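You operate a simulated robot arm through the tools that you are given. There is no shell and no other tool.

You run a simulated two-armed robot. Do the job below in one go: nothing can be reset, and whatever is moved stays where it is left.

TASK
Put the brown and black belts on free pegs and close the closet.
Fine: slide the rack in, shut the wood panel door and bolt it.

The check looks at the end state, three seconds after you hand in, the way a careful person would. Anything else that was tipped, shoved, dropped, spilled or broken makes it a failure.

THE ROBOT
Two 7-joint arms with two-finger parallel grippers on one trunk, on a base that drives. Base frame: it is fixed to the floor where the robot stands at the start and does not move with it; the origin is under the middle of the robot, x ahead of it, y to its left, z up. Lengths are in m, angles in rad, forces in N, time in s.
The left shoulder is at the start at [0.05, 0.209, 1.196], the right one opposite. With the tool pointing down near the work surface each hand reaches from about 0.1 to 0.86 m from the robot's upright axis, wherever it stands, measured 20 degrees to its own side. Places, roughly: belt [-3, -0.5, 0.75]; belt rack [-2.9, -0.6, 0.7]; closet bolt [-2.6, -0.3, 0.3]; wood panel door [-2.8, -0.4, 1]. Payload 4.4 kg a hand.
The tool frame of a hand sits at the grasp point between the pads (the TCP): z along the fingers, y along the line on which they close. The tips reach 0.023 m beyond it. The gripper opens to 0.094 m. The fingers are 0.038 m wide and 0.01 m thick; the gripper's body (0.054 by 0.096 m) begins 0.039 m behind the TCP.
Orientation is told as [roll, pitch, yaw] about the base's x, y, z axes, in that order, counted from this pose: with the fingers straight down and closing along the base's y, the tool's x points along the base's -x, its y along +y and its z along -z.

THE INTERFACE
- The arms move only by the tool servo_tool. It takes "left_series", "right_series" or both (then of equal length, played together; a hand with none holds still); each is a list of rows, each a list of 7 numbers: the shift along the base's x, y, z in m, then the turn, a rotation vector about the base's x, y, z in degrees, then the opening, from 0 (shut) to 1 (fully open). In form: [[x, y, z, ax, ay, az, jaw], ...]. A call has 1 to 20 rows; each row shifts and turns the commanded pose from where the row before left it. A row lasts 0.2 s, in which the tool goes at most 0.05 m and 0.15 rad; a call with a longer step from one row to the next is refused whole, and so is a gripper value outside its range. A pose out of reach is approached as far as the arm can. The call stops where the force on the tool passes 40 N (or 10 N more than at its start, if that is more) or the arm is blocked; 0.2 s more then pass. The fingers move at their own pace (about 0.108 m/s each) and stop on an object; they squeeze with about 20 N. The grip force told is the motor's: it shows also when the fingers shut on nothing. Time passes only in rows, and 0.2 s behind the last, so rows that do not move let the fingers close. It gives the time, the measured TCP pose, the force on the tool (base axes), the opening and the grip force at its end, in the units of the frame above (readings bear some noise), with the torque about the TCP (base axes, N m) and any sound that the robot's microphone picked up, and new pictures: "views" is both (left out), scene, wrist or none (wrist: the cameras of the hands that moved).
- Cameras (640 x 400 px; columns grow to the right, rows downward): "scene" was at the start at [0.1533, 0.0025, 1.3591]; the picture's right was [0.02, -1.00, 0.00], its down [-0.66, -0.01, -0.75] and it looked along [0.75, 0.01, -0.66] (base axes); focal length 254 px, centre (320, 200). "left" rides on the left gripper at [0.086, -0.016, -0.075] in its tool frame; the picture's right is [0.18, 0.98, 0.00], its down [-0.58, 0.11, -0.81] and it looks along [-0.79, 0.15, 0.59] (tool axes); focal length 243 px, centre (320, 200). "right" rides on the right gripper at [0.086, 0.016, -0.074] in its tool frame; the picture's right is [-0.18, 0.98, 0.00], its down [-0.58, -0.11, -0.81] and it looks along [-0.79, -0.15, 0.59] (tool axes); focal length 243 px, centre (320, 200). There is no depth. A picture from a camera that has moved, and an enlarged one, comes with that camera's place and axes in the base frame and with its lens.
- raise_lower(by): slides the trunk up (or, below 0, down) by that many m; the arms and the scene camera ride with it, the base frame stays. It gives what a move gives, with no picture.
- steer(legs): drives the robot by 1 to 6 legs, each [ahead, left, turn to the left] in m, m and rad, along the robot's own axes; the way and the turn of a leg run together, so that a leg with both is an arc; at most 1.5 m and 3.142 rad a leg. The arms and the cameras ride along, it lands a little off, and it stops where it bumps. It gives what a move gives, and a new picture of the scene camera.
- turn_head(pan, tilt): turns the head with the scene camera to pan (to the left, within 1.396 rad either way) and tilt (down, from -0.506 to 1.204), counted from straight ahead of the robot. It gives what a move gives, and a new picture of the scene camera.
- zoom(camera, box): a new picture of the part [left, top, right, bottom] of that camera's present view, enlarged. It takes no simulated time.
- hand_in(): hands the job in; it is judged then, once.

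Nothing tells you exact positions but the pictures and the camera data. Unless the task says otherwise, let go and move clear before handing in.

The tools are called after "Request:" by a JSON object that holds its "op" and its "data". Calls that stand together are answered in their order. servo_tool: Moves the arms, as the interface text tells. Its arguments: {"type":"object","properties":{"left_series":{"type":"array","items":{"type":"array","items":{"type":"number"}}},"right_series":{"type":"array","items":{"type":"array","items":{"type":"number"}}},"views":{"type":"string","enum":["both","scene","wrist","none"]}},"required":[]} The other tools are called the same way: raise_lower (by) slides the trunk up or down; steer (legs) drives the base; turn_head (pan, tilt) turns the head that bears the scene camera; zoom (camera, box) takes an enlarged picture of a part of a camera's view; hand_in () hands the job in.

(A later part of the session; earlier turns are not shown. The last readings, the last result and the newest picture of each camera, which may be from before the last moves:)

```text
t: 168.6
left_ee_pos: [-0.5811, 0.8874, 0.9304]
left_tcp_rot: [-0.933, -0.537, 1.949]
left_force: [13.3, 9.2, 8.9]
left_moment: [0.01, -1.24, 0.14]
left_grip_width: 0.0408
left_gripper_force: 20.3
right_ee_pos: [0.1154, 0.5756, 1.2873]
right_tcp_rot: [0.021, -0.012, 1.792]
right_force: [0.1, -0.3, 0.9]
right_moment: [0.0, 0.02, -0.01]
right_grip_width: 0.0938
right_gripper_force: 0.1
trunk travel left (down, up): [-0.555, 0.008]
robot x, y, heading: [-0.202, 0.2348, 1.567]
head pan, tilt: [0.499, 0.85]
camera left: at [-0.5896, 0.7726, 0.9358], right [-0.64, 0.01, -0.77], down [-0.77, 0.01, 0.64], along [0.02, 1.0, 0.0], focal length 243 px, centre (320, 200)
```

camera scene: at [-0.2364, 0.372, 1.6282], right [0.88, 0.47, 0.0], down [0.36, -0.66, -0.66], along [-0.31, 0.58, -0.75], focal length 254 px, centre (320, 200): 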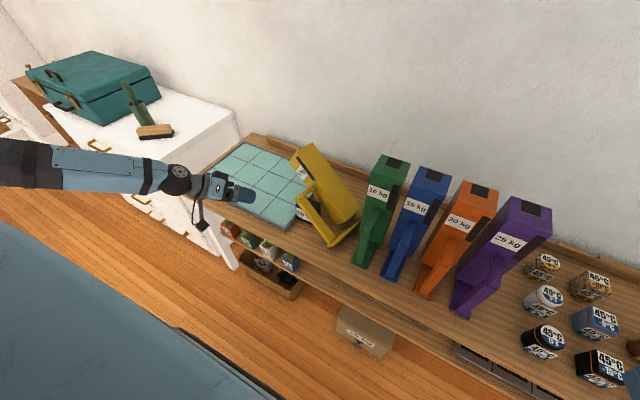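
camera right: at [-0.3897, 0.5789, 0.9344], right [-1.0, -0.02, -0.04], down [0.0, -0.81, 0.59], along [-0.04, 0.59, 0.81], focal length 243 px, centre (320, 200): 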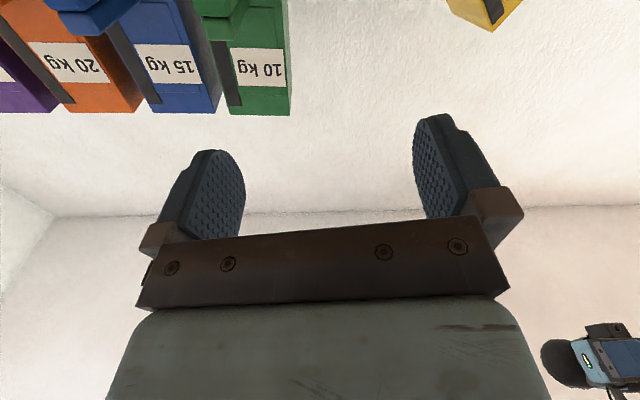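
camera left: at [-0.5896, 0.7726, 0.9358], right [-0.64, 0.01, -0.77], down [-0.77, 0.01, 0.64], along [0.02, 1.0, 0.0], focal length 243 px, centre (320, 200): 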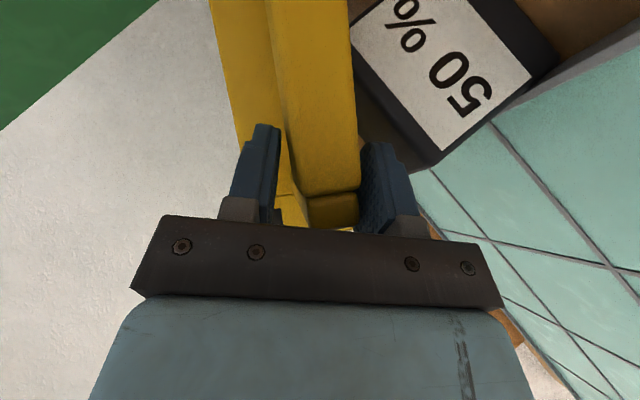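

Gripped again. Now the righting arc, first portion.

Request:
{"op": "servo_tool", "data": {"left_series": [[0.0103, 0, 0.0086, 0, 3.65, 0, 0], [0.0104, 0, 0.0086, 0, 3.65, 0, 0], [0.0114, 0, 0.0073, 0, 3.65, 0, 0], [0.0114, 0, 0.0063, 0, 3.65, 0, 0], [0.0121, 0, 0.0048, 0, 3.65, 0, 0]], "views": "scene"}}

Request:
{"op": "zoom", "data": {"camera": "scene", "box": [200, 90, 440, 270]}}

```text
t: 169.8
left_ee_pos: [-0.5287, 0.8864, 0.9703]
left_tcp_rot: [-0.565, -0.632, 1.751]
left_force: [-12.1, 0.0, 24.4]
left_moment: [0.07, -1.43, 0.17]
left_grip_width: 0.0434
left_gripper_force: 20.4
right_ee_pos: [0.1128, 0.5731, 1.289]
right_tcp_rot: [0.016, -0.015, 1.794]
right_force: [-0.5, 0.3, 0.5]
right_moment: [-0.01, -0.01, 0.02]
right_grip_width: 0.0936
right_gripper_force: 0.0
trunk travel left (down, up): [-0.555, 0.008]
robot x, y, heading: [-0.2048, 0.2326, 1.569]
head pan, tilt: [0.499, 0.85]
camera scene: at [-0.236, 0.3678, 1.6289], right [0.88, 0.48, 0.0], down [0.36, -0.66, -0.66], along [-0.32, 0.58, -0.75], focal length 254 px, centre (320, 200)
```

scene: 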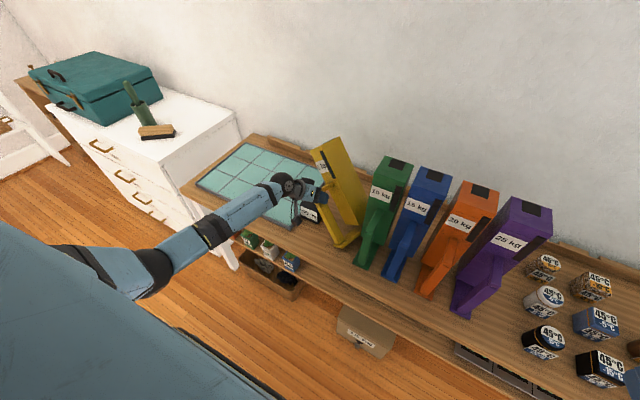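

```text
2.22 times, centred on (320, 180) of scene
camera zoom: at [-0.236, 0.3678, 1.6289], right [0.88, 0.48, 0.0], down [0.36, -0.66, -0.66], along [-0.32, 0.58, -0.75], focal length 565 px, centre (320, 244)
```

zoom: 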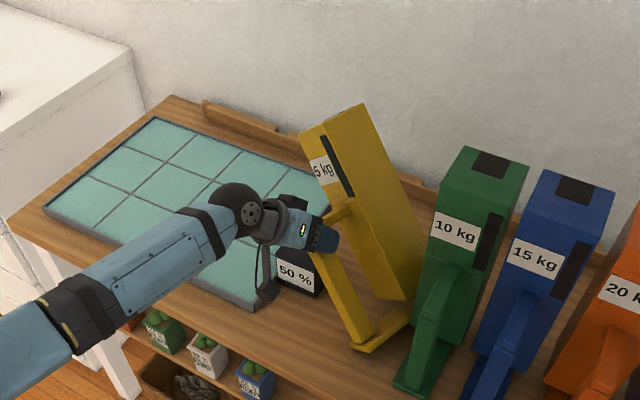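

Request:
{"op": "servo_tool", "data": {"left_series": [[-0.01, -0.008, 0.004, 0, 0, 0, 0], [-0.01, -0.01, 0.004, 0, 2, 0, 0], [0, -0.01, 0.002, 0, 3, 0, 0]], "views": "both"}}

Request:
{"op": "zoom", "data": {"camera": "scene", "box": [200, 90, 440, 270]}}

```text
t: 170.6
left_ee_pos: [-0.5457, 0.8584, 0.9758]
left_tcp_rot: [-0.461, -0.639, 1.684]
left_force: [1.9, 1.4, 7.5]
left_moment: [0.22, -1.4, 0.16]
left_grip_width: 0.0446
left_gripper_force: 19.9
right_ee_pos: [0.1148, 0.5756, 1.2875]
right_tcp_rot: [0.018, -0.013, 1.793]
right_force: [0.3, 0.8, 0.6]
right_moment: [0.03, 0.02, -0.03]
right_grip_width: 0.0941
right_gripper_force: 0.0
trunk travel left (down, up): [-0.555, 0.008]
robot x, y, heading: [-0.1995, 0.2367, 1.569]
head pan, tilt: [0.499, 0.85]
camera scene: at [-0.235, 0.3707, 1.6283], right [0.88, 0.48, 0.0], down [0.36, -0.66, -0.66], along [-0.32, 0.58, -0.75], focal length 254 px, centre (320, 200)
camera left: at [-0.5522, 0.7437, 0.9836], right [-0.89, 0.01, -0.46], down [-0.46, 0.01, 0.89], along [0.02, 1.0, -0.01], focal length 243 px, centre (320, 200)
```

scene: 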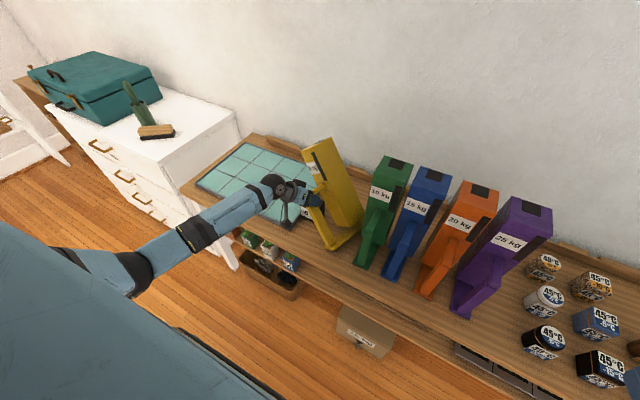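
left: 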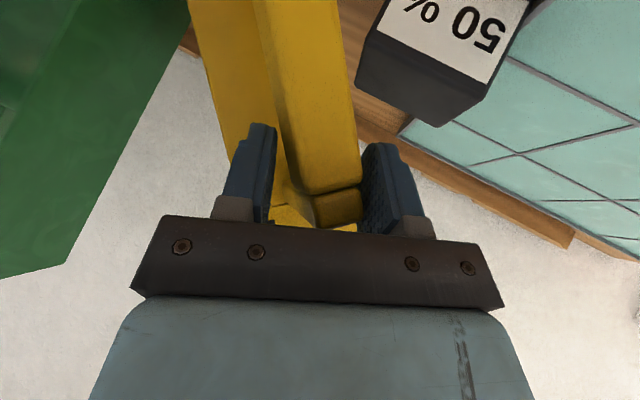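

```text
2.22 times, centred on (320, 180) of scene
camera zoom: at [-0.235, 0.3707, 1.6283], right [0.88, 0.48, 0.0], down [0.36, -0.66, -0.66], along [-0.32, 0.58, -0.75], focal length 565 px, centre (320, 244)
```

zoom: 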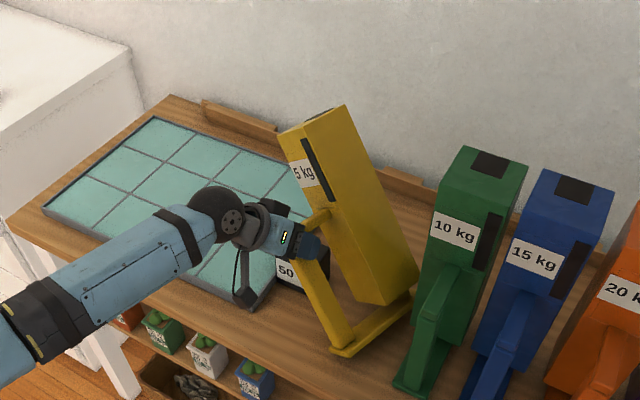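

Request:
{"op": "servo_tool", "data": {"left_series": [[0.0171, -0.004, 0.005, 0, 5, 0, 0], [0.0175, -0.004, 0.0034, 0, 5, 0, 0], [0.0177, -0.004, 0.0019, 0, 5, 0, 0]], "views": "both"}}

Request:
{"op": "zoom", "data": {"camera": "scene", "box": [200, 90, 440, 270]}}

```text
t: 171.4
left_ee_pos: [-0.4924, 0.8436, 0.9904]
left_tcp_rot: [-0.129, -0.652, 1.486]
left_force: [-4.7, -4.6, 38.4]
left_moment: [-0.45, -1.44, -0.3]
left_grip_width: 0.0474
left_gripper_force: 20.7
right_ee_pos: [0.115, 0.5702, 1.2889]
right_tcp_rot: [0.018, -0.017, 1.792]
right_force: [0.3, 0.1, 0.2]
right_moment: [0.0, 0.01, -0.06]
right_grip_width: 0.094
right_gripper_force: 0.1
trunk travel left (down, up): [-0.555, 0.008]
robot x, y, heading: [-0.199, 0.237, 1.57]
head pan, tilt: [0.499, 0.85]
camera scene: at [-0.2341, 0.3657, 1.6291], right [0.88, 0.48, 0.0], down [0.36, -0.66, -0.66], along [-0.32, 0.58, -0.75], focal length 254 px, centre (320, 200)
camera left: at [-0.4966, 0.7302, 0.9986], right [-0.98, 0.01, -0.21], down [-0.21, 0.01, 0.98], along [0.01, 1.0, 0.0], focal length 243 px, centre (320, 200)
```

scene: 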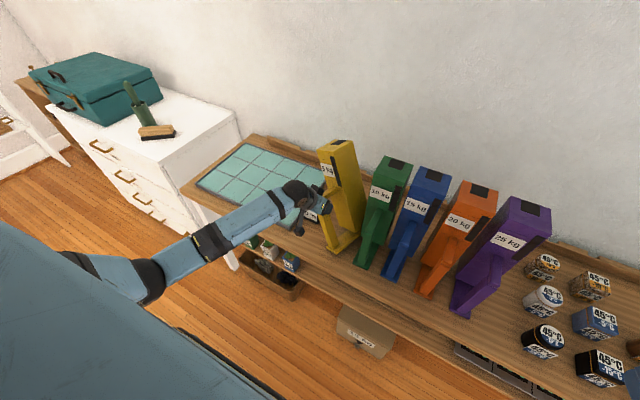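
left: 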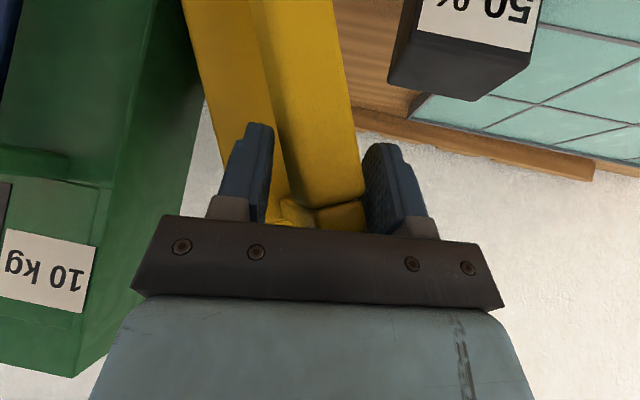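

```text
2.22 times, centred on (320, 180) of scene
camera zoom: at [-0.2341, 0.3657, 1.6291], right [0.88, 0.48, 0.0], down [0.36, -0.66, -0.66], along [-0.32, 0.58, -0.75], focal length 565 px, centre (320, 244)
```

zoom: 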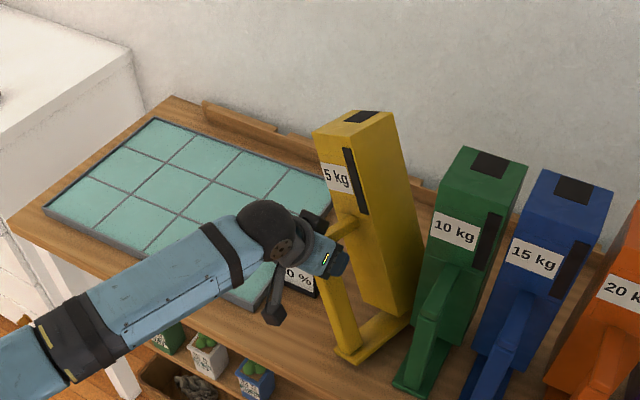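

The box is nearly upright; the upward reaction says I'm pressing it down, so I'll raise slightly while finishing.

Request:
{"op": "servo_tool", "data": {"left_series": [[0, 0, 0.006, 0, 0, 0, 0], [0.012, 0, 0.004, 0, 5, 0, 0]], "views": "scene"}}

Request:
{"op": "zoom", "data": {"camera": "scene", "box": [200, 90, 440, 270]}}

```text
t: 172.0
left_ee_pos: [-0.4805, 0.8465, 0.9936]
left_tcp_rot: [-0.02, -0.629, 1.42]
left_force: [2.6, -3.1, 7.2]
left_moment: [-0.33, -0.68, -0.37]
left_grip_width: 0.0473
left_gripper_force: 19.5
right_ee_pos: [0.1154, 0.5744, 1.2878]
right_tcp_rot: [0.019, -0.013, 1.792]
right_force: [0.8, -0.5, -0.2]
right_moment: [0.01, -0.03, -0.01]
right_grip_width: 0.0943
right_gripper_force: 0.1
trunk travel left (down, up): [-0.555, 0.008]
robot x, y, heading: [-0.2002, 0.2315, 1.57]
head pan, tilt: [0.499, 0.85]
camera scene: at [-0.2344, 0.3703, 1.6279], right [0.88, 0.48, 0.0], down [0.36, -0.66, -0.66], along [-0.32, 0.58, -0.75], focal length 254 px, centre (320, 200)
```

scene: 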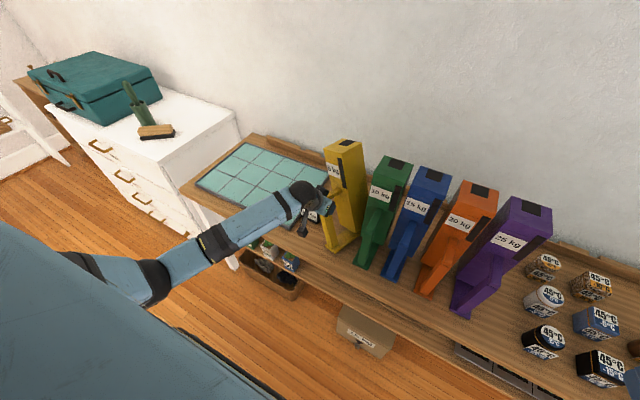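

```text
2.22 times, centred on (320, 180) of scene
camera zoom: at [-0.2344, 0.3703, 1.6279], right [0.88, 0.48, 0.0], down [0.36, -0.66, -0.66], along [-0.32, 0.58, -0.75], focal length 565 px, centre (320, 244)
```

zoom: 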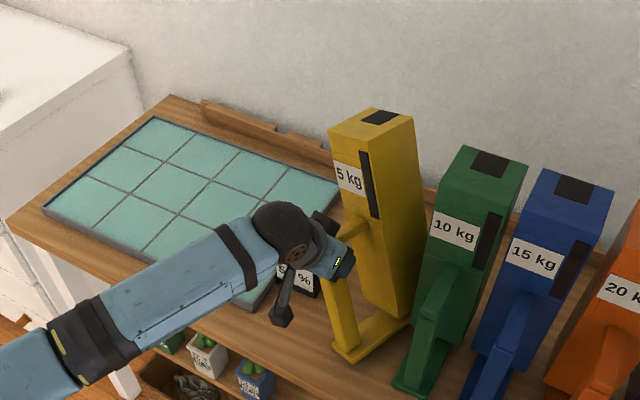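

Request:
{"op": "servo_tool", "data": {"left_series": [[0.014, 0, 0.002, 0, 5, 0, 0], [0.014, 0, 0.0, 0, 4, 0, 0], [0, 0, 0, 0, 0, 0, 0]], "views": "both"}}

Request:
{"op": "zoom", "data": {"camera": "scene", "box": [200, 90, 440, 270]}}

```text
t: 172.8
left_ee_pos: [-0.4552, 0.8457, 0.9979]
left_tcp_rot: [0.164, -0.598, 1.314]
left_force: [0.7, -0.3, -2.3]
left_moment: [-0.27, -0.27, 0.01]
left_grip_width: 0.0279
left_gripper_force: 20.2
right_ee_pos: [0.1135, 0.5755, 1.2877]
right_tcp_rot: [0.019, -0.012, 1.792]
right_force: [-0.7, -0.7, -0.6]
right_moment: [0.03, 0.0, 0.01]
right_grip_width: 0.0937
right_gripper_force: 0.0
trunk travel left (down, up): [-0.555, 0.008]
robot x, y, heading: [-0.2003, 0.2312, 1.569]
head pan, tilt: [0.499, 0.85]
camera scene: at [-0.237, 0.3719, 1.6281], right [0.88, 0.48, 0.0], down [0.36, -0.66, -0.66], along [-0.31, 0.58, -0.75], focal length 254 px, centre (320, 200)
camera left: at [-0.4563, 0.7314, 1.0067], right [-1.0, 0.01, 0.03], down [0.03, 0.02, 1.0], along [0.01, 1.0, -0.02], focal length 243 px, centre (320, 200)
```

scene: 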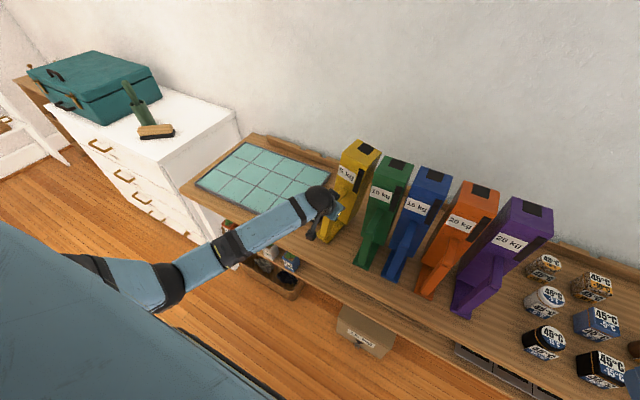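
left: 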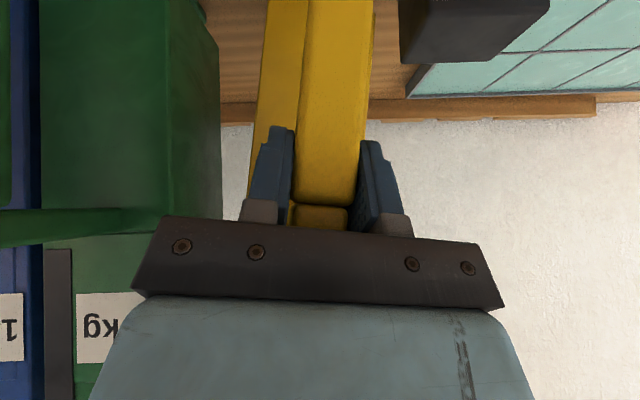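

```text
2.22 times, centred on (320, 180) of scene
camera zoom: at [-0.237, 0.3719, 1.6281], right [0.88, 0.48, 0.0], down [0.36, -0.66, -0.66], along [-0.31, 0.58, -0.75], focal length 565 px, centre (320, 244)
```

zoom: 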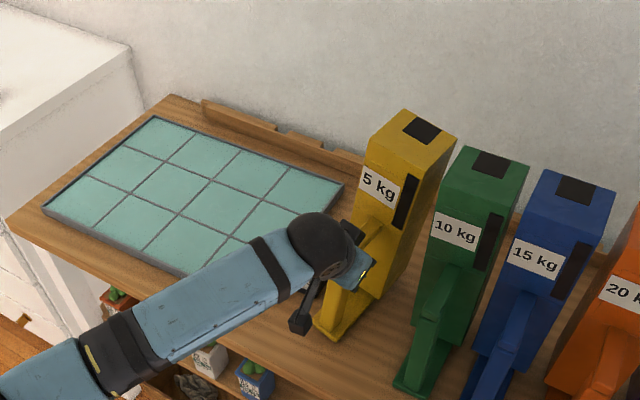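

Request:
{"op": "zoom", "data": {"camera": "scene", "box": [290, 120, 410, 270]}}

Request:
{"op": "turn_head", "data": {"pan": 0.5, "tilt": 0.6}}

Request:
{"op": "zoom", "data": {"camera": "scene", "box": [270, 160, 450, 330]}}

```text
2.67 times, centred on (350, 195) of scene
camera zoom: at [-0.237, 0.3719, 1.6281], right [0.88, 0.48, 0.0], down [0.36, -0.66, -0.66], along [-0.31, 0.58, -0.75], focal length 678 px, centre (240, 213)
```

zoom: 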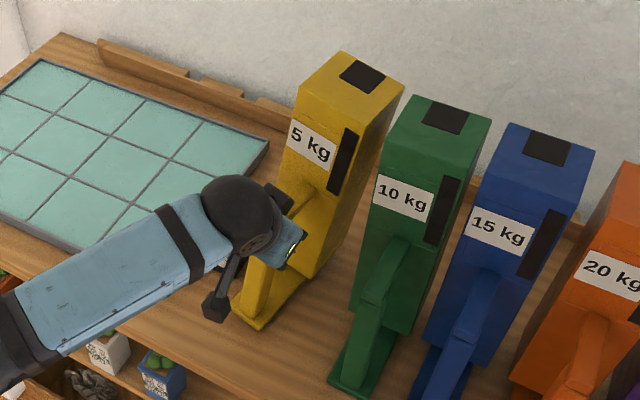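

```text
t: 173.6
left_ee_pos: [-0.4545, 0.8452, 0.9961]
left_tcp_rot: [0.165, -0.597, 1.316]
left_force: [0.3, -0.5, -3.8]
left_moment: [-0.43, -0.23, -0.05]
left_grip_width: 0.0281
left_gripper_force: 20.3
right_ee_pos: [0.1137, 0.5761, 1.2869]
right_tcp_rot: [0.019, -0.012, 1.794]
right_force: [-0.1, 1.0, -0.6]
right_moment: [0.02, 0.03, 0.03]
right_grip_width: 0.0938
right_gripper_force: 0.0
trunk travel left (down, up): [-0.555, 0.008]
robot x, y, heading: [-0.2013, 0.2364, 1.568]
head pan, tilt: [0.499, 0.6]
camera scene: at [-0.2412, 0.3812, 1.6489], right [0.88, 0.48, 0.0], down [0.27, -0.5, -0.82], along [-0.39, 0.72, -0.57], focal length 254 px, centre (320, 200)
```

scene: 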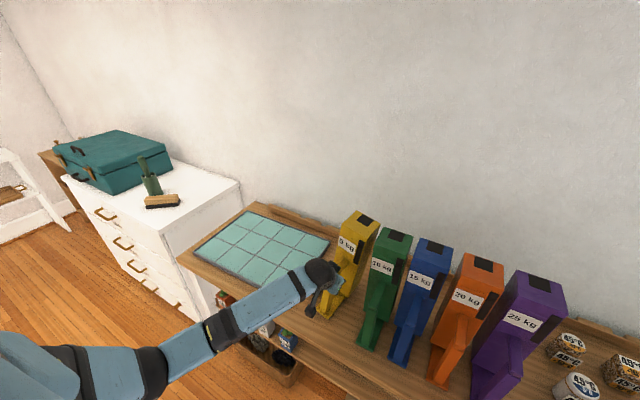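

```text
2.35 times, centred on (360, 245) of scene
camera zoom: at [-0.2412, 0.3812, 1.6489], right [0.88, 0.48, 0.0], down [0.27, -0.5, -0.82], along [-0.39, 0.72, -0.57], focal length 598 px, centre (226, 94)
```

zoom: 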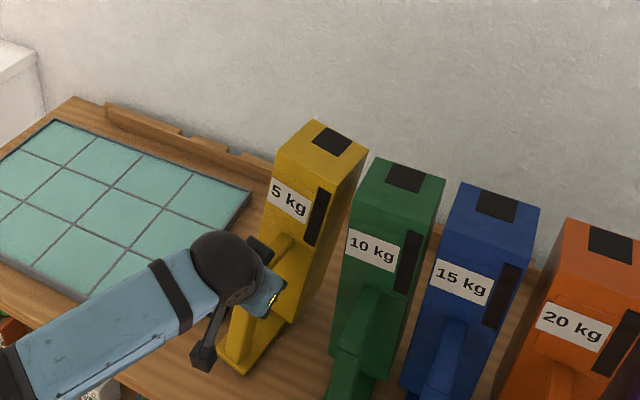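

The box now leans a little to the right; I'll rotate back a bit.

Request:
{"op": "servo_tool", "data": {"left_series": [[0, 0, 0.003, 0, -4, 0, 0], [0.004, -0.004, 0, 0, -4, 0, 0], [0.004, -0.004, 0, 0, -2, 0, 0], [0, 0, 0, 0, 0, 0, 0]], "views": "both"}}

Request:
{"op": "zoom", "data": {"camera": "scene", "box": [270, 160, 450, 330]}}

```text
t: 174.6
left_ee_pos: [-0.4476, 0.8389, 1.0001]
left_tcp_rot: [-0.047, -0.635, 1.437]
left_force: [-0.4, 0.1, -7.0]
left_moment: [-0.45, 0.07, -0.02]
left_grip_width: 0.0278
left_gripper_force: 20.3
right_ee_pos: [0.1135, 0.5766, 1.2871]
right_tcp_rot: [0.017, -0.012, 1.793]
right_force: [0.4, -0.3, -0.8]
right_moment: [-0.01, 0.01, 0.0]
right_grip_width: 0.0943
right_gripper_force: 0.1
trunk travel left (down, up): [-0.555, 0.008]
robot x, y, heading: [-0.2004, 0.2389, 1.569]
head pan, tilt: [0.499, 0.6]
camera scene: at [-0.2415, 0.3816, 1.6489], right [0.88, 0.48, 0.0], down [0.27, -0.5, -0.82], along [-0.39, 0.72, -0.57], focal length 254 px, centre (320, 200)
camera left: at [-0.4506, 0.7248, 1.0097], right [-0.99, 0.01, -0.15], down [-0.15, 0.01, 0.99], along [0.01, 1.0, -0.01], focal length 243 px, centre (320, 200)
```

scene: 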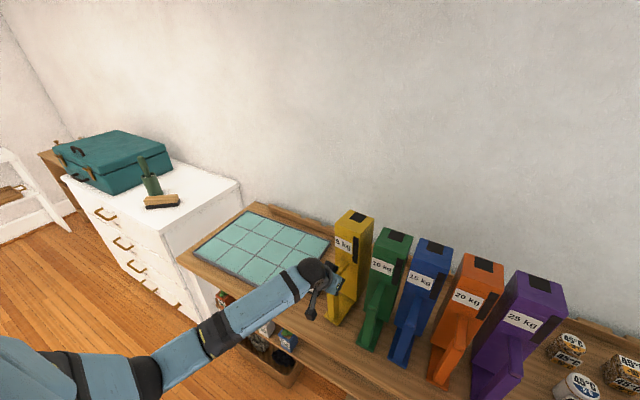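
left: 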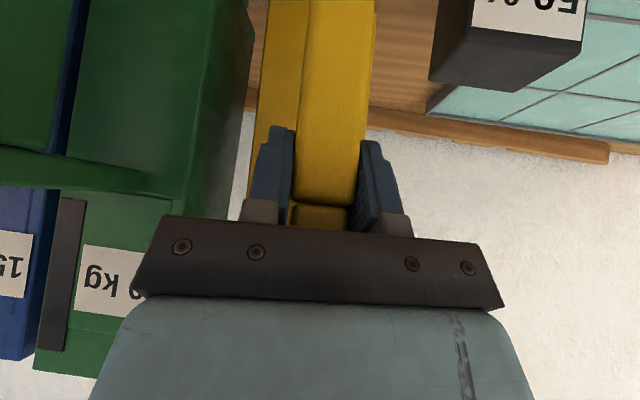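

```text
2.35 times, centred on (360, 245) of scene
camera zoom: at [-0.2415, 0.3816, 1.6489], right [0.88, 0.48, 0.0], down [0.27, -0.5, -0.82], along [-0.39, 0.72, -0.57], focal length 598 px, centre (226, 94)
```

zoom: 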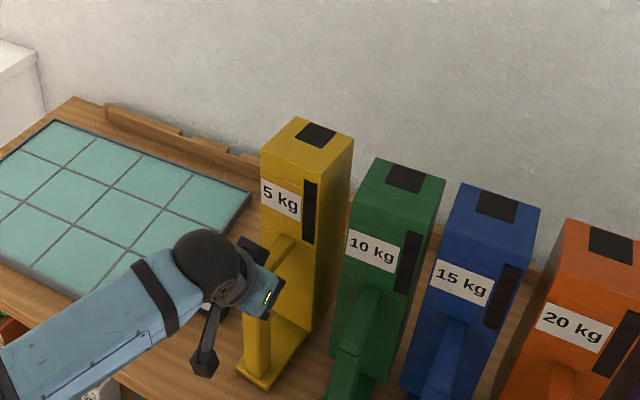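

The box is upright, held lightly, and its foot is above the right place. Lowering it to the table.

Request:
{"op": "servo_tool", "data": {"left_series": [[0.002, -0.002, -0.005, 0, 0, 0, 0], [0.001, -0.002, -0.004, 0, 0, 0, 0], [0, 0, -0.004, 0, 0, 0, 0], [0, 0, 0, 0, 0, 0, 0]], "views": "both"}}

Request:
{"op": "zoom", "data": {"camera": "scene", "box": [270, 160, 450, 330]}}

```text
t: 175.6
left_ee_pos: [-0.4433, 0.8358, 0.9914]
left_tcp_rot: [-0.042, -0.639, 1.433]
left_force: [-1.9, 4.7, 34.4]
left_moment: [0.72, 1.09, 0.06]
left_grip_width: 0.0283
left_gripper_force: 18.6
right_ee_pos: [0.1141, 0.5732, 1.2881]
right_tcp_rot: [0.02, -0.014, 1.793]
right_force: [0.4, -0.2, 0.2]
right_moment: [0.01, -0.04, -0.03]
right_grip_width: 0.0939
right_gripper_force: 0.1
trunk travel left (down, up): [-0.555, 0.008]
robot x, y, heading: [-0.2005, 0.2343, 1.571]
head pan, tilt: [0.499, 0.6]
camera scene: at [-0.239, 0.3778, 1.6497], right [0.88, 0.48, 0.0], down [0.27, -0.49, -0.83], along [-0.39, 0.73, -0.56], focal length 254 px, centre (320, 200)
camera left: at [-0.4457, 0.7203, 1.0007], right [-0.99, 0.01, -0.14], down [-0.14, 0.01, 0.99], along [0.01, 1.0, -0.01], focal length 243 px, centre (320, 200)
```

scene: 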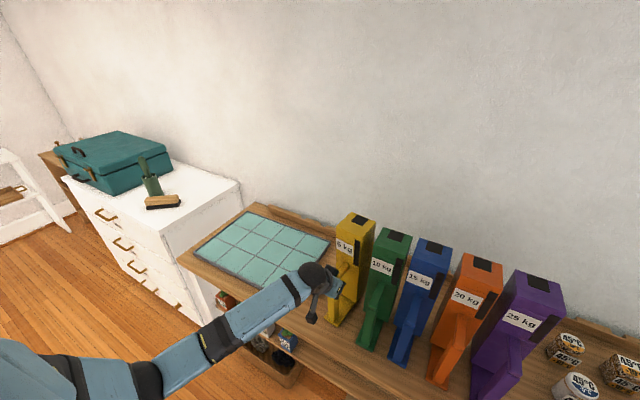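
left: 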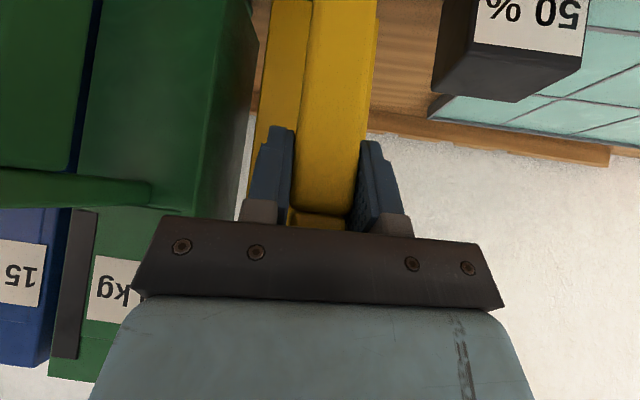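

```text
2.35 times, centred on (360, 245) of scene
camera zoom: at [-0.239, 0.3778, 1.6497], right [0.88, 0.48, 0.0], down [0.27, -0.49, -0.83], along [-0.39, 0.73, -0.56], focal length 598 px, centre (226, 94)
```

zoom: 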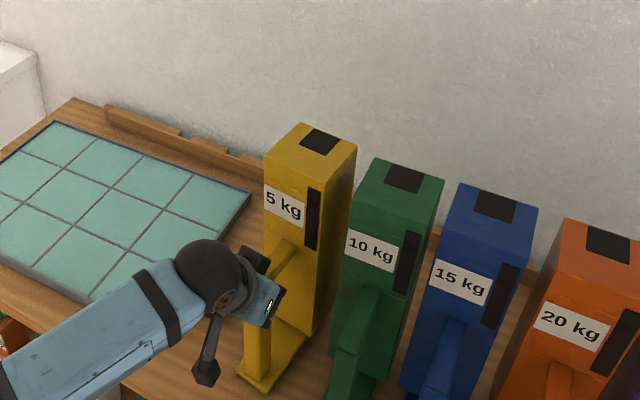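

Request:
{"op": "servo_tool", "data": {"left_series": [[0, 0, 0.004, 0, 0, 0, 0], [0, 0, 0, 0, 0, 0, 0.35], [0, 0, 0, 0, 0, 0, 0.45], [0, 0, 0, 0, 0, 0, 0.55], [0, 0, 0, 0, 0, 0, 0.55]], "views": "both"}}

Request:
{"op": "zoom", "data": {"camera": "scene", "box": [270, 160, 450, 330]}}

```text
t: 176.8
left_ee_pos: [-0.4446, 0.8358, 0.9925]
left_tcp_rot: [-0.046, -0.633, 1.437]
left_force: [-0.3, -0.4, 0.3]
left_moment: [0.03, -0.01, 0.01]
left_grip_width: 0.0517
left_gripper_force: 0.1
right_ee_pos: [0.1136, 0.5749, 1.2876]
right_tcp_rot: [0.019, -0.013, 1.794]
right_force: [-0.4, -0.4, -0.7]
right_moment: [-0.02, -0.02, 0.01]
right_grip_width: 0.0941
right_gripper_force: 0.1
trunk travel left (down, up): [-0.555, 0.008]
robot x, y, heading: [-0.2007, 0.2336, 1.57]
head pan, tilt: [0.499, 0.6]
camera scene: at [-0.241, 0.3804, 1.6491], right [0.88, 0.48, 0.0], down [0.27, -0.5, -0.83], along [-0.39, 0.73, -0.56], focal length 254 px, centre (320, 200)
camera left: at [-0.447, 0.7204, 1.0013], right [-0.99, 0.01, -0.15], down [-0.14, 0.01, 0.99], along [0.01, 1.0, -0.01], focal length 243 px, centre (320, 200)
```

scene: 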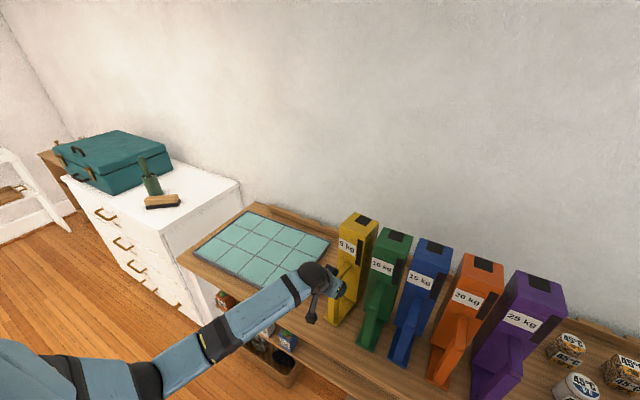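
left: 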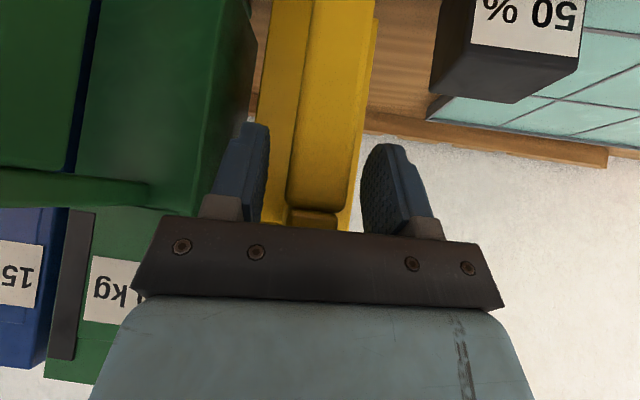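

```text
2.35 times, centred on (360, 245) of scene
camera zoom: at [-0.241, 0.3804, 1.6491], right [0.88, 0.48, 0.0], down [0.27, -0.5, -0.83], along [-0.39, 0.73, -0.56], focal length 598 px, centre (226, 94)
```

zoom: 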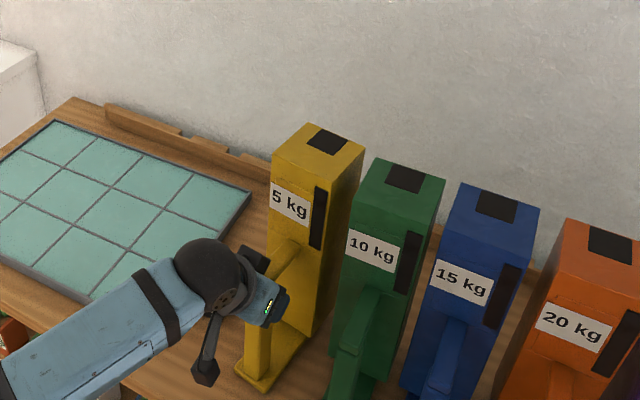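

Standing on its own. Withdraw the hand carefully.

Request:
{"op": "servo_tool", "data": {"left_series": [[-0.002, -0.012, 0.008, 0, 0, 0, 0.6], [-0.003, -0.025, 0.02, 0, 0, 0, 0.6], [-0.003, -0.03, 0.02, 0, 0, 0, 0.7], [-0.005, -0.03, 0.02, 0, 0, 0, 1], [-0.005, -0.03, 0.03, 0, 0, 0, 1]], "views": "both"}}

Request:
{"op": "turn_head", "data": {"pan": 0.3, "tilt": 0.75}}

Request:
{"op": "zoom", "data": {"camera": "scene", "box": [160, 110, 440, 320]}}

```text
t: 178.0
left_ee_pos: [-0.4598, 0.7076, 1.0902]
left_tcp_rot: [-0.045, -0.636, 1.436]
left_force: [-0.2, -0.3, 0.7]
left_moment: [0.0, -0.02, 0.02]
left_grip_width: 0.0939
left_gripper_force: 0.1
right_ee_pos: [0.1124, 0.5743, 1.2882]
right_tcp_rot: [0.018, -0.013, 1.793]
right_force: [0.0, -0.4, -0.1]
right_moment: [0.02, -0.01, 0.04]
right_grip_width: 0.0941
right_gripper_force: 0.0
trunk travel left (down, up): [-0.555, 0.008]
robot x, y, heading: [-0.1984, 0.234, 1.569]
head pan, tilt: [0.499, 0.6]
camera scene: at [-0.2411, 0.3791, 1.6492], right [0.88, 0.48, 0.0], down [0.27, -0.5, -0.83], along [-0.39, 0.73, -0.56], focal length 254 px, centre (320, 200)
camera left: at [-0.4626, 0.5927, 1.0997], right [-0.99, 0.01, -0.14], down [-0.14, 0.01, 0.99], along [0.01, 1.0, -0.01], focal length 243 px, centre (320, 200)
```

scene: 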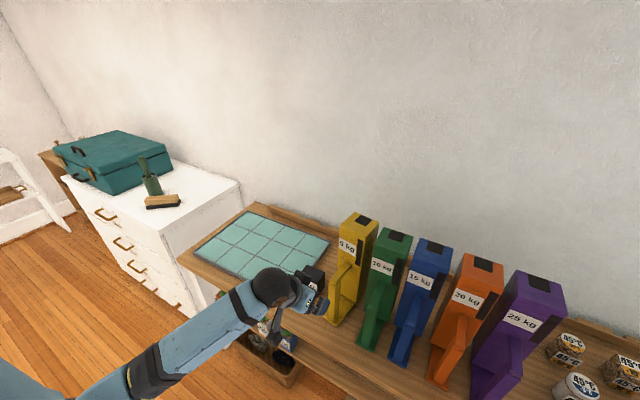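
left: 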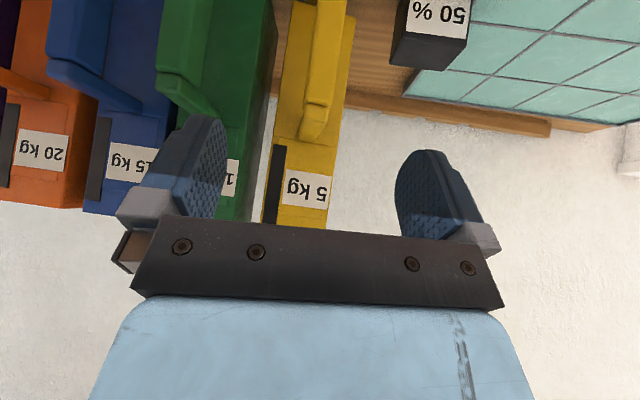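

```text
t: 178.7
left_ee_pos: [-0.4588, 0.7089, 1.0897]
left_tcp_rot: [-0.046, -0.634, 1.437]
left_force: [-0.3, 0.2, 0.1]
left_moment: [0.01, 0.01, -0.01]
left_grip_width: 0.0939
left_gripper_force: 0.0
right_ee_pos: [0.1138, 0.577, 1.2869]
right_tcp_rot: [0.02, -0.012, 1.792]
right_force: [-0.2, -0.1, 0.6]
right_moment: [0.01, 0.03, -0.01]
right_grip_width: 0.0939
right_gripper_force: 0.0
trunk travel left (down, up): [-0.555, 0.008]
robot x, y, heading: [-0.2026, 0.2346, 1.567]
head pan, tilt: [0.3, 0.75]
camera scene: at [-0.2233, 0.3825, 1.6362], right [0.96, 0.29, 0.0], down [0.2, -0.65, -0.73], along [-0.22, 0.7, -0.68], focal length 254 px, centre (320, 200)
```

scene: 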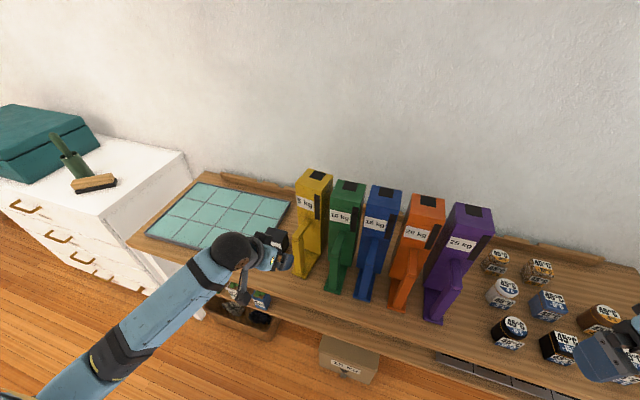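

```text
1.90 times, centred on (300, 215) of scene
camera zoom: at [-0.2233, 0.3825, 1.6362], right [0.96, 0.29, 0.0], down [0.2, -0.65, -0.73], along [-0.22, 0.7, -0.68], focal length 484 px, centre (358, 171)
```

zoom: 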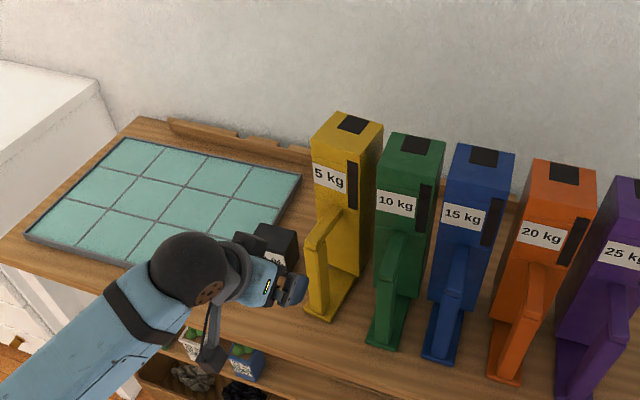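

All five boxes stand again; yellow is about 2 cm too far back and 1 cm left relative to the row. A gentle nudge via its handle will finish it.

Request:
{"op": "servo_tool", "data": {"left_series": [[0, 0, 0, 0, 4, 0, 1], [0, 0, 0, 0, 4, 0, 0.7], [0.005, 0.03, -0.03, 0, 0, 0, 0.65], [0.005, 0.03, -0.025, 0, 0, 0, 0.65], [0.003, 0.03, -0.02, 0, 0, 0, 0.65], [0, 0, 0, 0, 0, 0, 0.65]], "views": "wrist"}}

```text
t: 180.1
left_ee_pos: [-0.4495, 0.7963, 1.0162]
left_tcp_rot: [0.125, -0.608, 1.336]
left_force: [-0.8, 0.0, 0.3]
left_moment: [-0.02, 0.02, 0.01]
left_grip_width: 0.0613
left_gripper_force: 0.1
right_ee_pos: [0.1136, 0.5753, 1.2887]
right_tcp_rot: [0.018, -0.012, 1.793]
right_force: [-0.3, 0.4, -0.1]
right_moment: [-0.01, -0.02, -0.02]
right_grip_width: 0.0942
right_gripper_force: 0.1
trunk travel left (down, up): [-0.555, 0.008]
robot x, y, heading: [-0.1997, 0.2314, 1.563]
head pan, tilt: [0.3, 0.75]
camera left: at [-0.451, 0.6817, 1.0252], right [-1.0, 0.01, -0.01], down [-0.01, 0.01, 1.0], along [0.01, 1.0, -0.01], focal length 243 px, centre (320, 200)
```

left: 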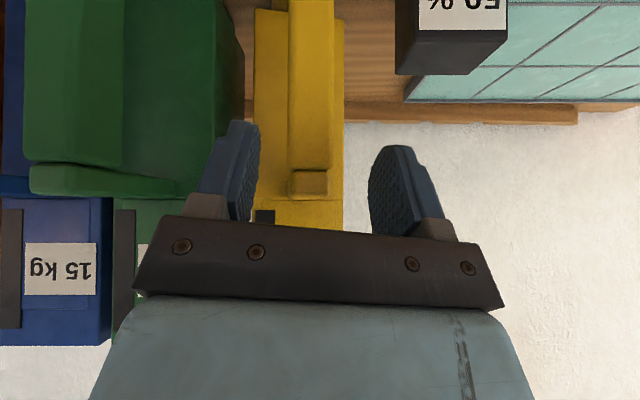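

Request:
{"op": "servo_tool", "data": {"left_series": [[0.001, 0.018, -0.014, 0, 0, 0, 0.65], [0.001, 0.016, -0.013, 0, 0, 0, 0.65], [0, 0, 0, 0, 0, 0, 0.3], [0, 0, 0, 0, 0, 0, 0], [0, 0, 0, 0, 0, 0, 0], [0.003, -0.006, 0, 0, 0, 0, 0], [0.003, -0.006, 0, 0, 0, 0, 0], [0.003, -0.006, 0, 0, 0, 0, 0], [0, 0, 0, 0, 0, 0, 0]], "views": "scene"}}

Request:
{"op": "zoom", "data": {"camera": "scene", "box": [160, 110, 440, 320]}}

```text
t: 182.1
left_ee_pos: [-0.4372, 0.8121, 0.9882]
left_tcp_rot: [0.125, -0.609, 1.337]
left_force: [-3.3, 3.5, 6.4]
left_moment: [0.31, 0.46, 0.06]
left_grip_width: 0.0278
left_gripper_force: 20.3
right_ee_pos: [0.1129, 0.5754, 1.2862]
right_tcp_rot: [0.02, -0.011, 1.794]
right_force: [0.3, -0.2, -0.3]
right_moment: [-0.02, -0.02, 0.02]
right_grip_width: 0.0939
right_gripper_force: 0.1
trunk travel left (down, up): [-0.555, 0.008]
robot x, y, heading: [-0.2014, 0.2332, 1.568]
head pan, tilt: [0.3, 0.75]
camera scene: at [-0.2233, 0.3819, 1.6363], right [0.96, 0.29, 0.0], down [0.2, -0.65, -0.73], along [-0.21, 0.7, -0.68], focal length 254 px, centre (320, 200)
```

scene: 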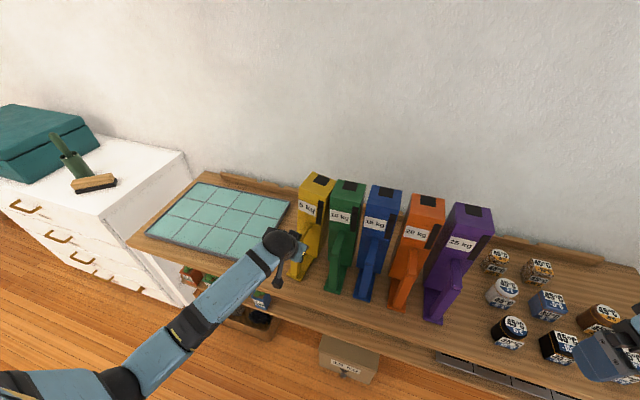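

```text
1.90 times, centred on (300, 215) of scene
camera zoom: at [-0.2233, 0.3819, 1.6363], right [0.96, 0.29, 0.0], down [0.2, -0.65, -0.73], along [-0.21, 0.7, -0.68], focal length 484 px, centre (358, 171)
```

zoom: 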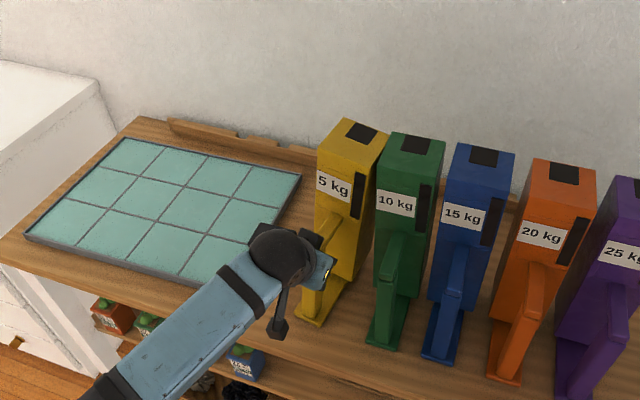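

Request:
{"op": "servo_tool", "data": {"left_series": [[0, 0, 0, 0, 0, 0, 0.35], [0, 0, 0, 0, 0, 0, 0.45], [0, 0, 0, 0, 0, 0, 0.6], [0, 0, 0, 0, 0, 0, 0.6], [0, -0.015, 0.008, 0, 0, 0, 0.6], [-0.002, -0.03, 0.02, 0, 0, 0, 0.7], [-0.005, -0.03, 0.03, 0, 0, 0, 1], [-0.005, -0.03, 0.03, 0, 0, 0, 1], [-0.005, -0.03, 0.03, 0, 0, 0, 1]], "views": "both"}}

Request:
{"op": "zoom", "data": {"camera": "scene", "box": [160, 110, 440, 320]}}

```text
t: 184.1
left_ee_pos: [-0.4525, 0.6788, 1.1081]
left_tcp_rot: [0.125, -0.609, 1.337]
left_force: [-0.1, 1.0, 0.0]
left_moment: [-0.01, 0.03, -0.02]
left_grip_width: 0.094
left_gripper_force: 0.1
right_ee_pos: [0.1143, 0.5741, 1.2874]
right_tcp_rot: [0.016, -0.013, 1.793]
right_force: [-0.1, 0.4, 0.5]
right_moment: [0.01, -0.02, -0.02]
right_grip_width: 0.0939
right_gripper_force: 0.0
trunk travel left (down, up): [-0.555, 0.008]
robot x, y, heading: [-0.2007, 0.2361, 1.57]
head pan, tilt: [0.3, 0.75]
camera scene: at [-0.2235, 0.3808, 1.6363], right [0.96, 0.29, 0.0], down [0.2, -0.65, -0.73], along [-0.21, 0.7, -0.68], focal length 254 px, centre (320, 200)
camera left: at [-0.455, 0.5644, 1.1178], right [-1.0, 0.01, -0.01], down [-0.01, 0.01, 1.0], along [0.01, 1.0, -0.01], focal length 243 px, centre (320, 200)
```

scene: 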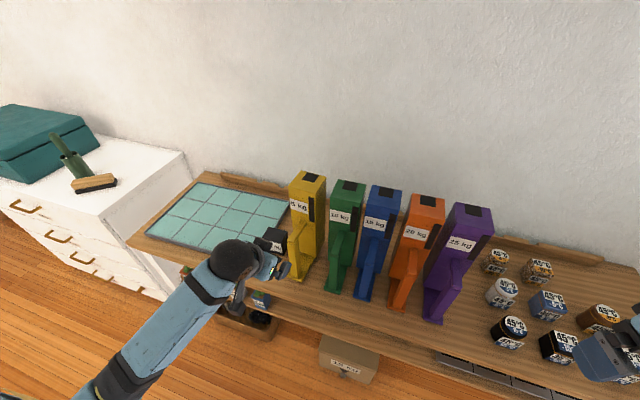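
left: 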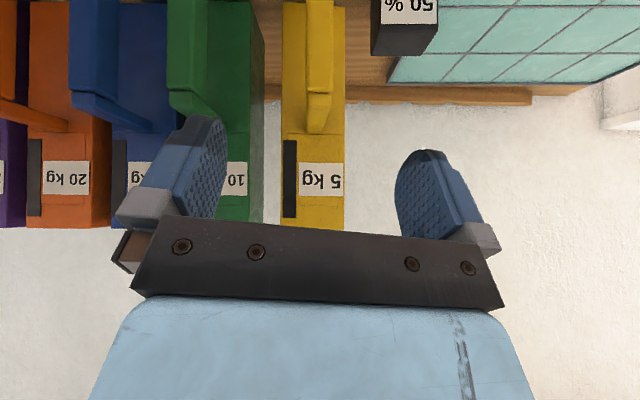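

```text
1.90 times, centred on (300, 215) of scene
camera zoom: at [-0.2235, 0.3808, 1.6363], right [0.96, 0.29, 0.0], down [0.2, -0.65, -0.73], along [-0.21, 0.7, -0.68], focal length 484 px, centre (358, 171)
```

zoom: 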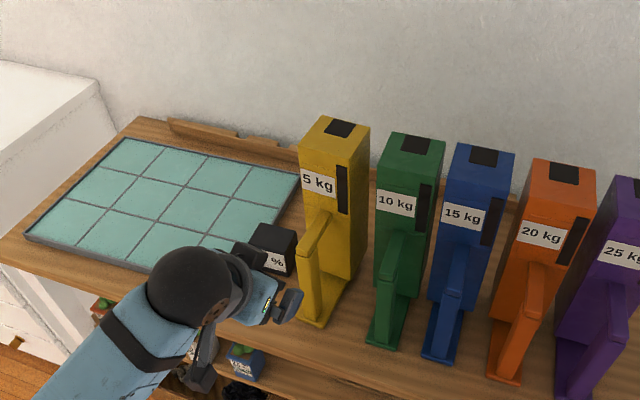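

All boxes are standing in line within about a centimetre. Now bring the left arm home.

Request:
{"op": "servo_tool", "data": {"left_series": [[0, -0.01, 0.02, -7.1, 0, 0, 1], [0, -0.01, 0.02, -7.1, 0, 0, 1], [0.005, -0.01, 0.03, -7.1, 0, 0, 1], [0.005, -0.01, 0.03, -7.1, 0, 0, 1], [0.005, -0.02, 0.03, -7.1, 0, 0, 1], [0.005, -0.02, 0.03, 0, 0, 0, 1], [0.005, -0.02, 0.02, 0, 0, 0, 1]], "views": "scene"}}

```text
t: 185.7
left_ee_pos: [-0.4289, 0.5772, 1.2872]
left_tcp_rot: [-0.01, -0.002, 1.38]
left_force: [-0.5, -0.5, -0.3]
left_moment: [-0.02, -0.02, -0.01]
left_grip_width: 0.094
left_gripper_force: 0.1
right_ee_pos: [0.1129, 0.5752, 1.2886]
right_tcp_rot: [0.019, -0.011, 1.793]
right_force: [-0.3, -0.2, -0.1]
right_moment: [0.0, 0.01, 0.01]
right_grip_width: 0.0937
right_gripper_force: 0.0
trunk travel left (down, up): [-0.555, 0.008]
robot x, y, heading: [-0.2031, 0.2374, 1.565]
head pan, tilt: [0.3, 0.75]
camera scene: at [-0.2233, 0.3818, 1.6362], right [0.96, 0.29, 0.0], down [0.2, -0.65, -0.73], along [-0.21, 0.7, -0.68], focal length 254 px, centre (320, 200)
```

scene: 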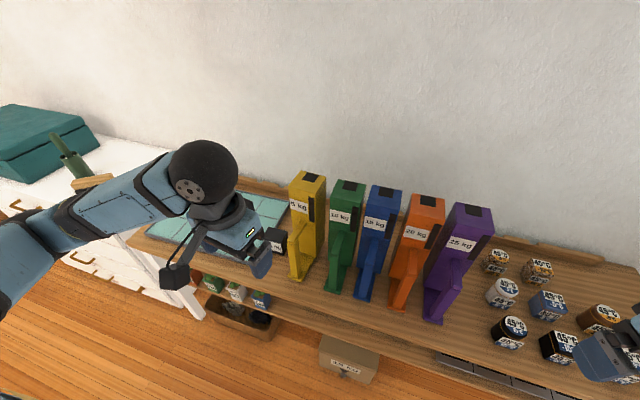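

Now back to the closet: slide left along the corridor, then turn to face it.

Request:
{"op": "steer", "data": {"legs": [[0, 1.3, 0]]}}

Request:
{"op": "steer", "data": {"legs": [[0, 0.5, 0.0]]}}

Request:
{"op": "steer", "data": {"legs": [[0, 0, 1.57]]}}

```text
t: 197.2
left_ee_pos: [-1.7231, 0.5689, 1.2863]
left_tcp_rot: [-0.012, -0.002, 1.395]
left_force: [0.4, 0.2, 0.2]
left_moment: [-0.03, 0.03, -0.02]
left_grip_width: 0.0941
left_gripper_force: 0.1
right_ee_pos: [-1.179, 0.5737, 1.2877]
right_tcp_rot: [0.018, -0.012, 1.809]
right_force: [0.0, -0.4, 0.1]
right_moment: [0.01, -0.03, -0.01]
right_grip_width: 0.0941
right_gripper_force: 0.1
trunk travel left (down, up): [-0.555, 0.008]
robot x, y, heading: [-1.4884, 0.2244, 1.587]
head pan, tilt: [0.3, 0.75]
camera scene: at [-1.5135, 0.3754, 1.6362], right [0.95, 0.31, 0.0], down [0.21, -0.65, -0.73], along [-0.22, 0.7, -0.68], focal length 254 px, centre (320, 200)
```

scene: 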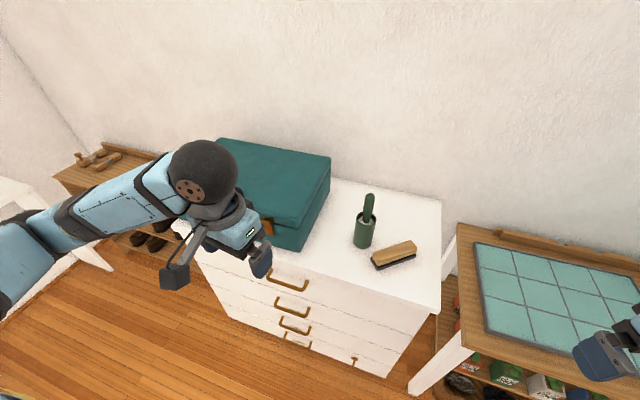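

```text
t: 202.1
left_ee_pos: [-2.2201, 0.566, 1.2872]
left_tcp_rot: [-0.011, -0.002, 1.387]
left_force: [1.0, 0.5, -0.6]
left_moment: [-0.02, 0.0, 0.03]
left_grip_width: 0.0939
left_gripper_force: 0.1
right_ee_pos: [-1.6761, 0.567, 1.2882]
right_tcp_rot: [0.02, -0.013, 1.798]
right_force: [-0.3, -0.5, -0.2]
right_moment: [-0.02, 0.0, 0.0]
right_grip_width: 0.0941
right_gripper_force: 0.2
trunk travel left (down, up): [-0.555, 0.008]
robot x, y, heading: [-1.9857, 0.2237, 1.576]
head pan, tilt: [0.3, 0.75]
camera scene: at [-2.0118, 0.3715, 1.6362], right [0.95, 0.3, 0.0], down [0.2, -0.65, -0.73], along [-0.22, 0.7, -0.68], focal length 254 px, centre (320, 200)
```

scene: 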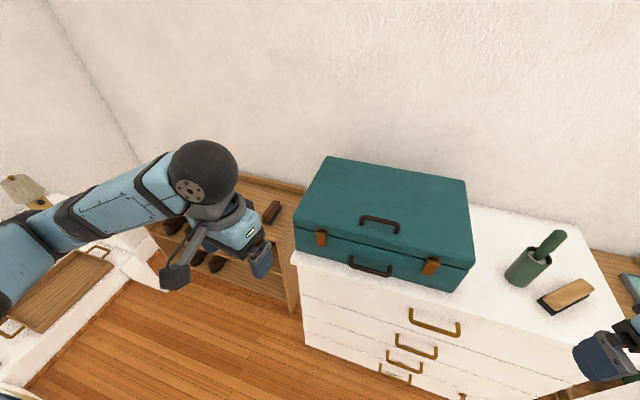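

```text
t: 206.3
left_ee_pos: [-2.3385, 0.0022, 1.2871]
left_tcp_rot: [-0.012, -0.001, 2.929]
left_force: [0.3, 0.0, 0.0]
left_moment: [-0.01, 0.05, 0.02]
left_grip_width: 0.0941
left_gripper_force: 0.1
right_ee_pos: [-2.3227, 0.5452, 1.2878]
right_tcp_rot: [0.019, -0.011, -2.944]
right_force: [-0.3, 0.2, 0.6]
right_moment: [-0.01, 0.02, 0.0]
right_grip_width: 0.0941
right_gripper_force: 0.1
trunk travel left (down, up): [-0.555, 0.008]
robot x, y, heading: [-1.9889, 0.2254, 3.117]
head pan, tilt: [0.3, 0.75]
camera scene: at [-2.1341, 0.2044, 1.6362], right [-0.27, 0.96, 0.0], down [0.66, 0.19, -0.73], along [-0.7, -0.2, -0.68], focal length 254 px, centre (320, 200)
```

scene: 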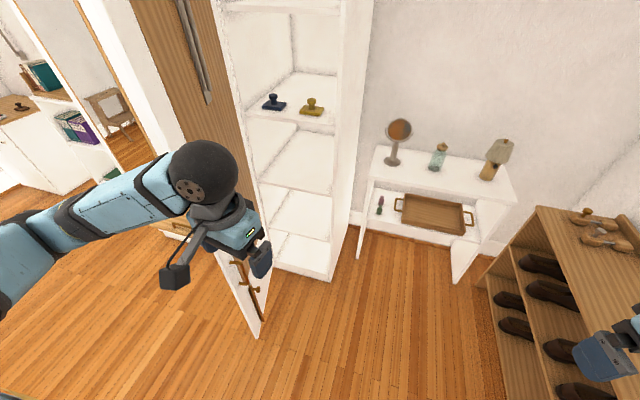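

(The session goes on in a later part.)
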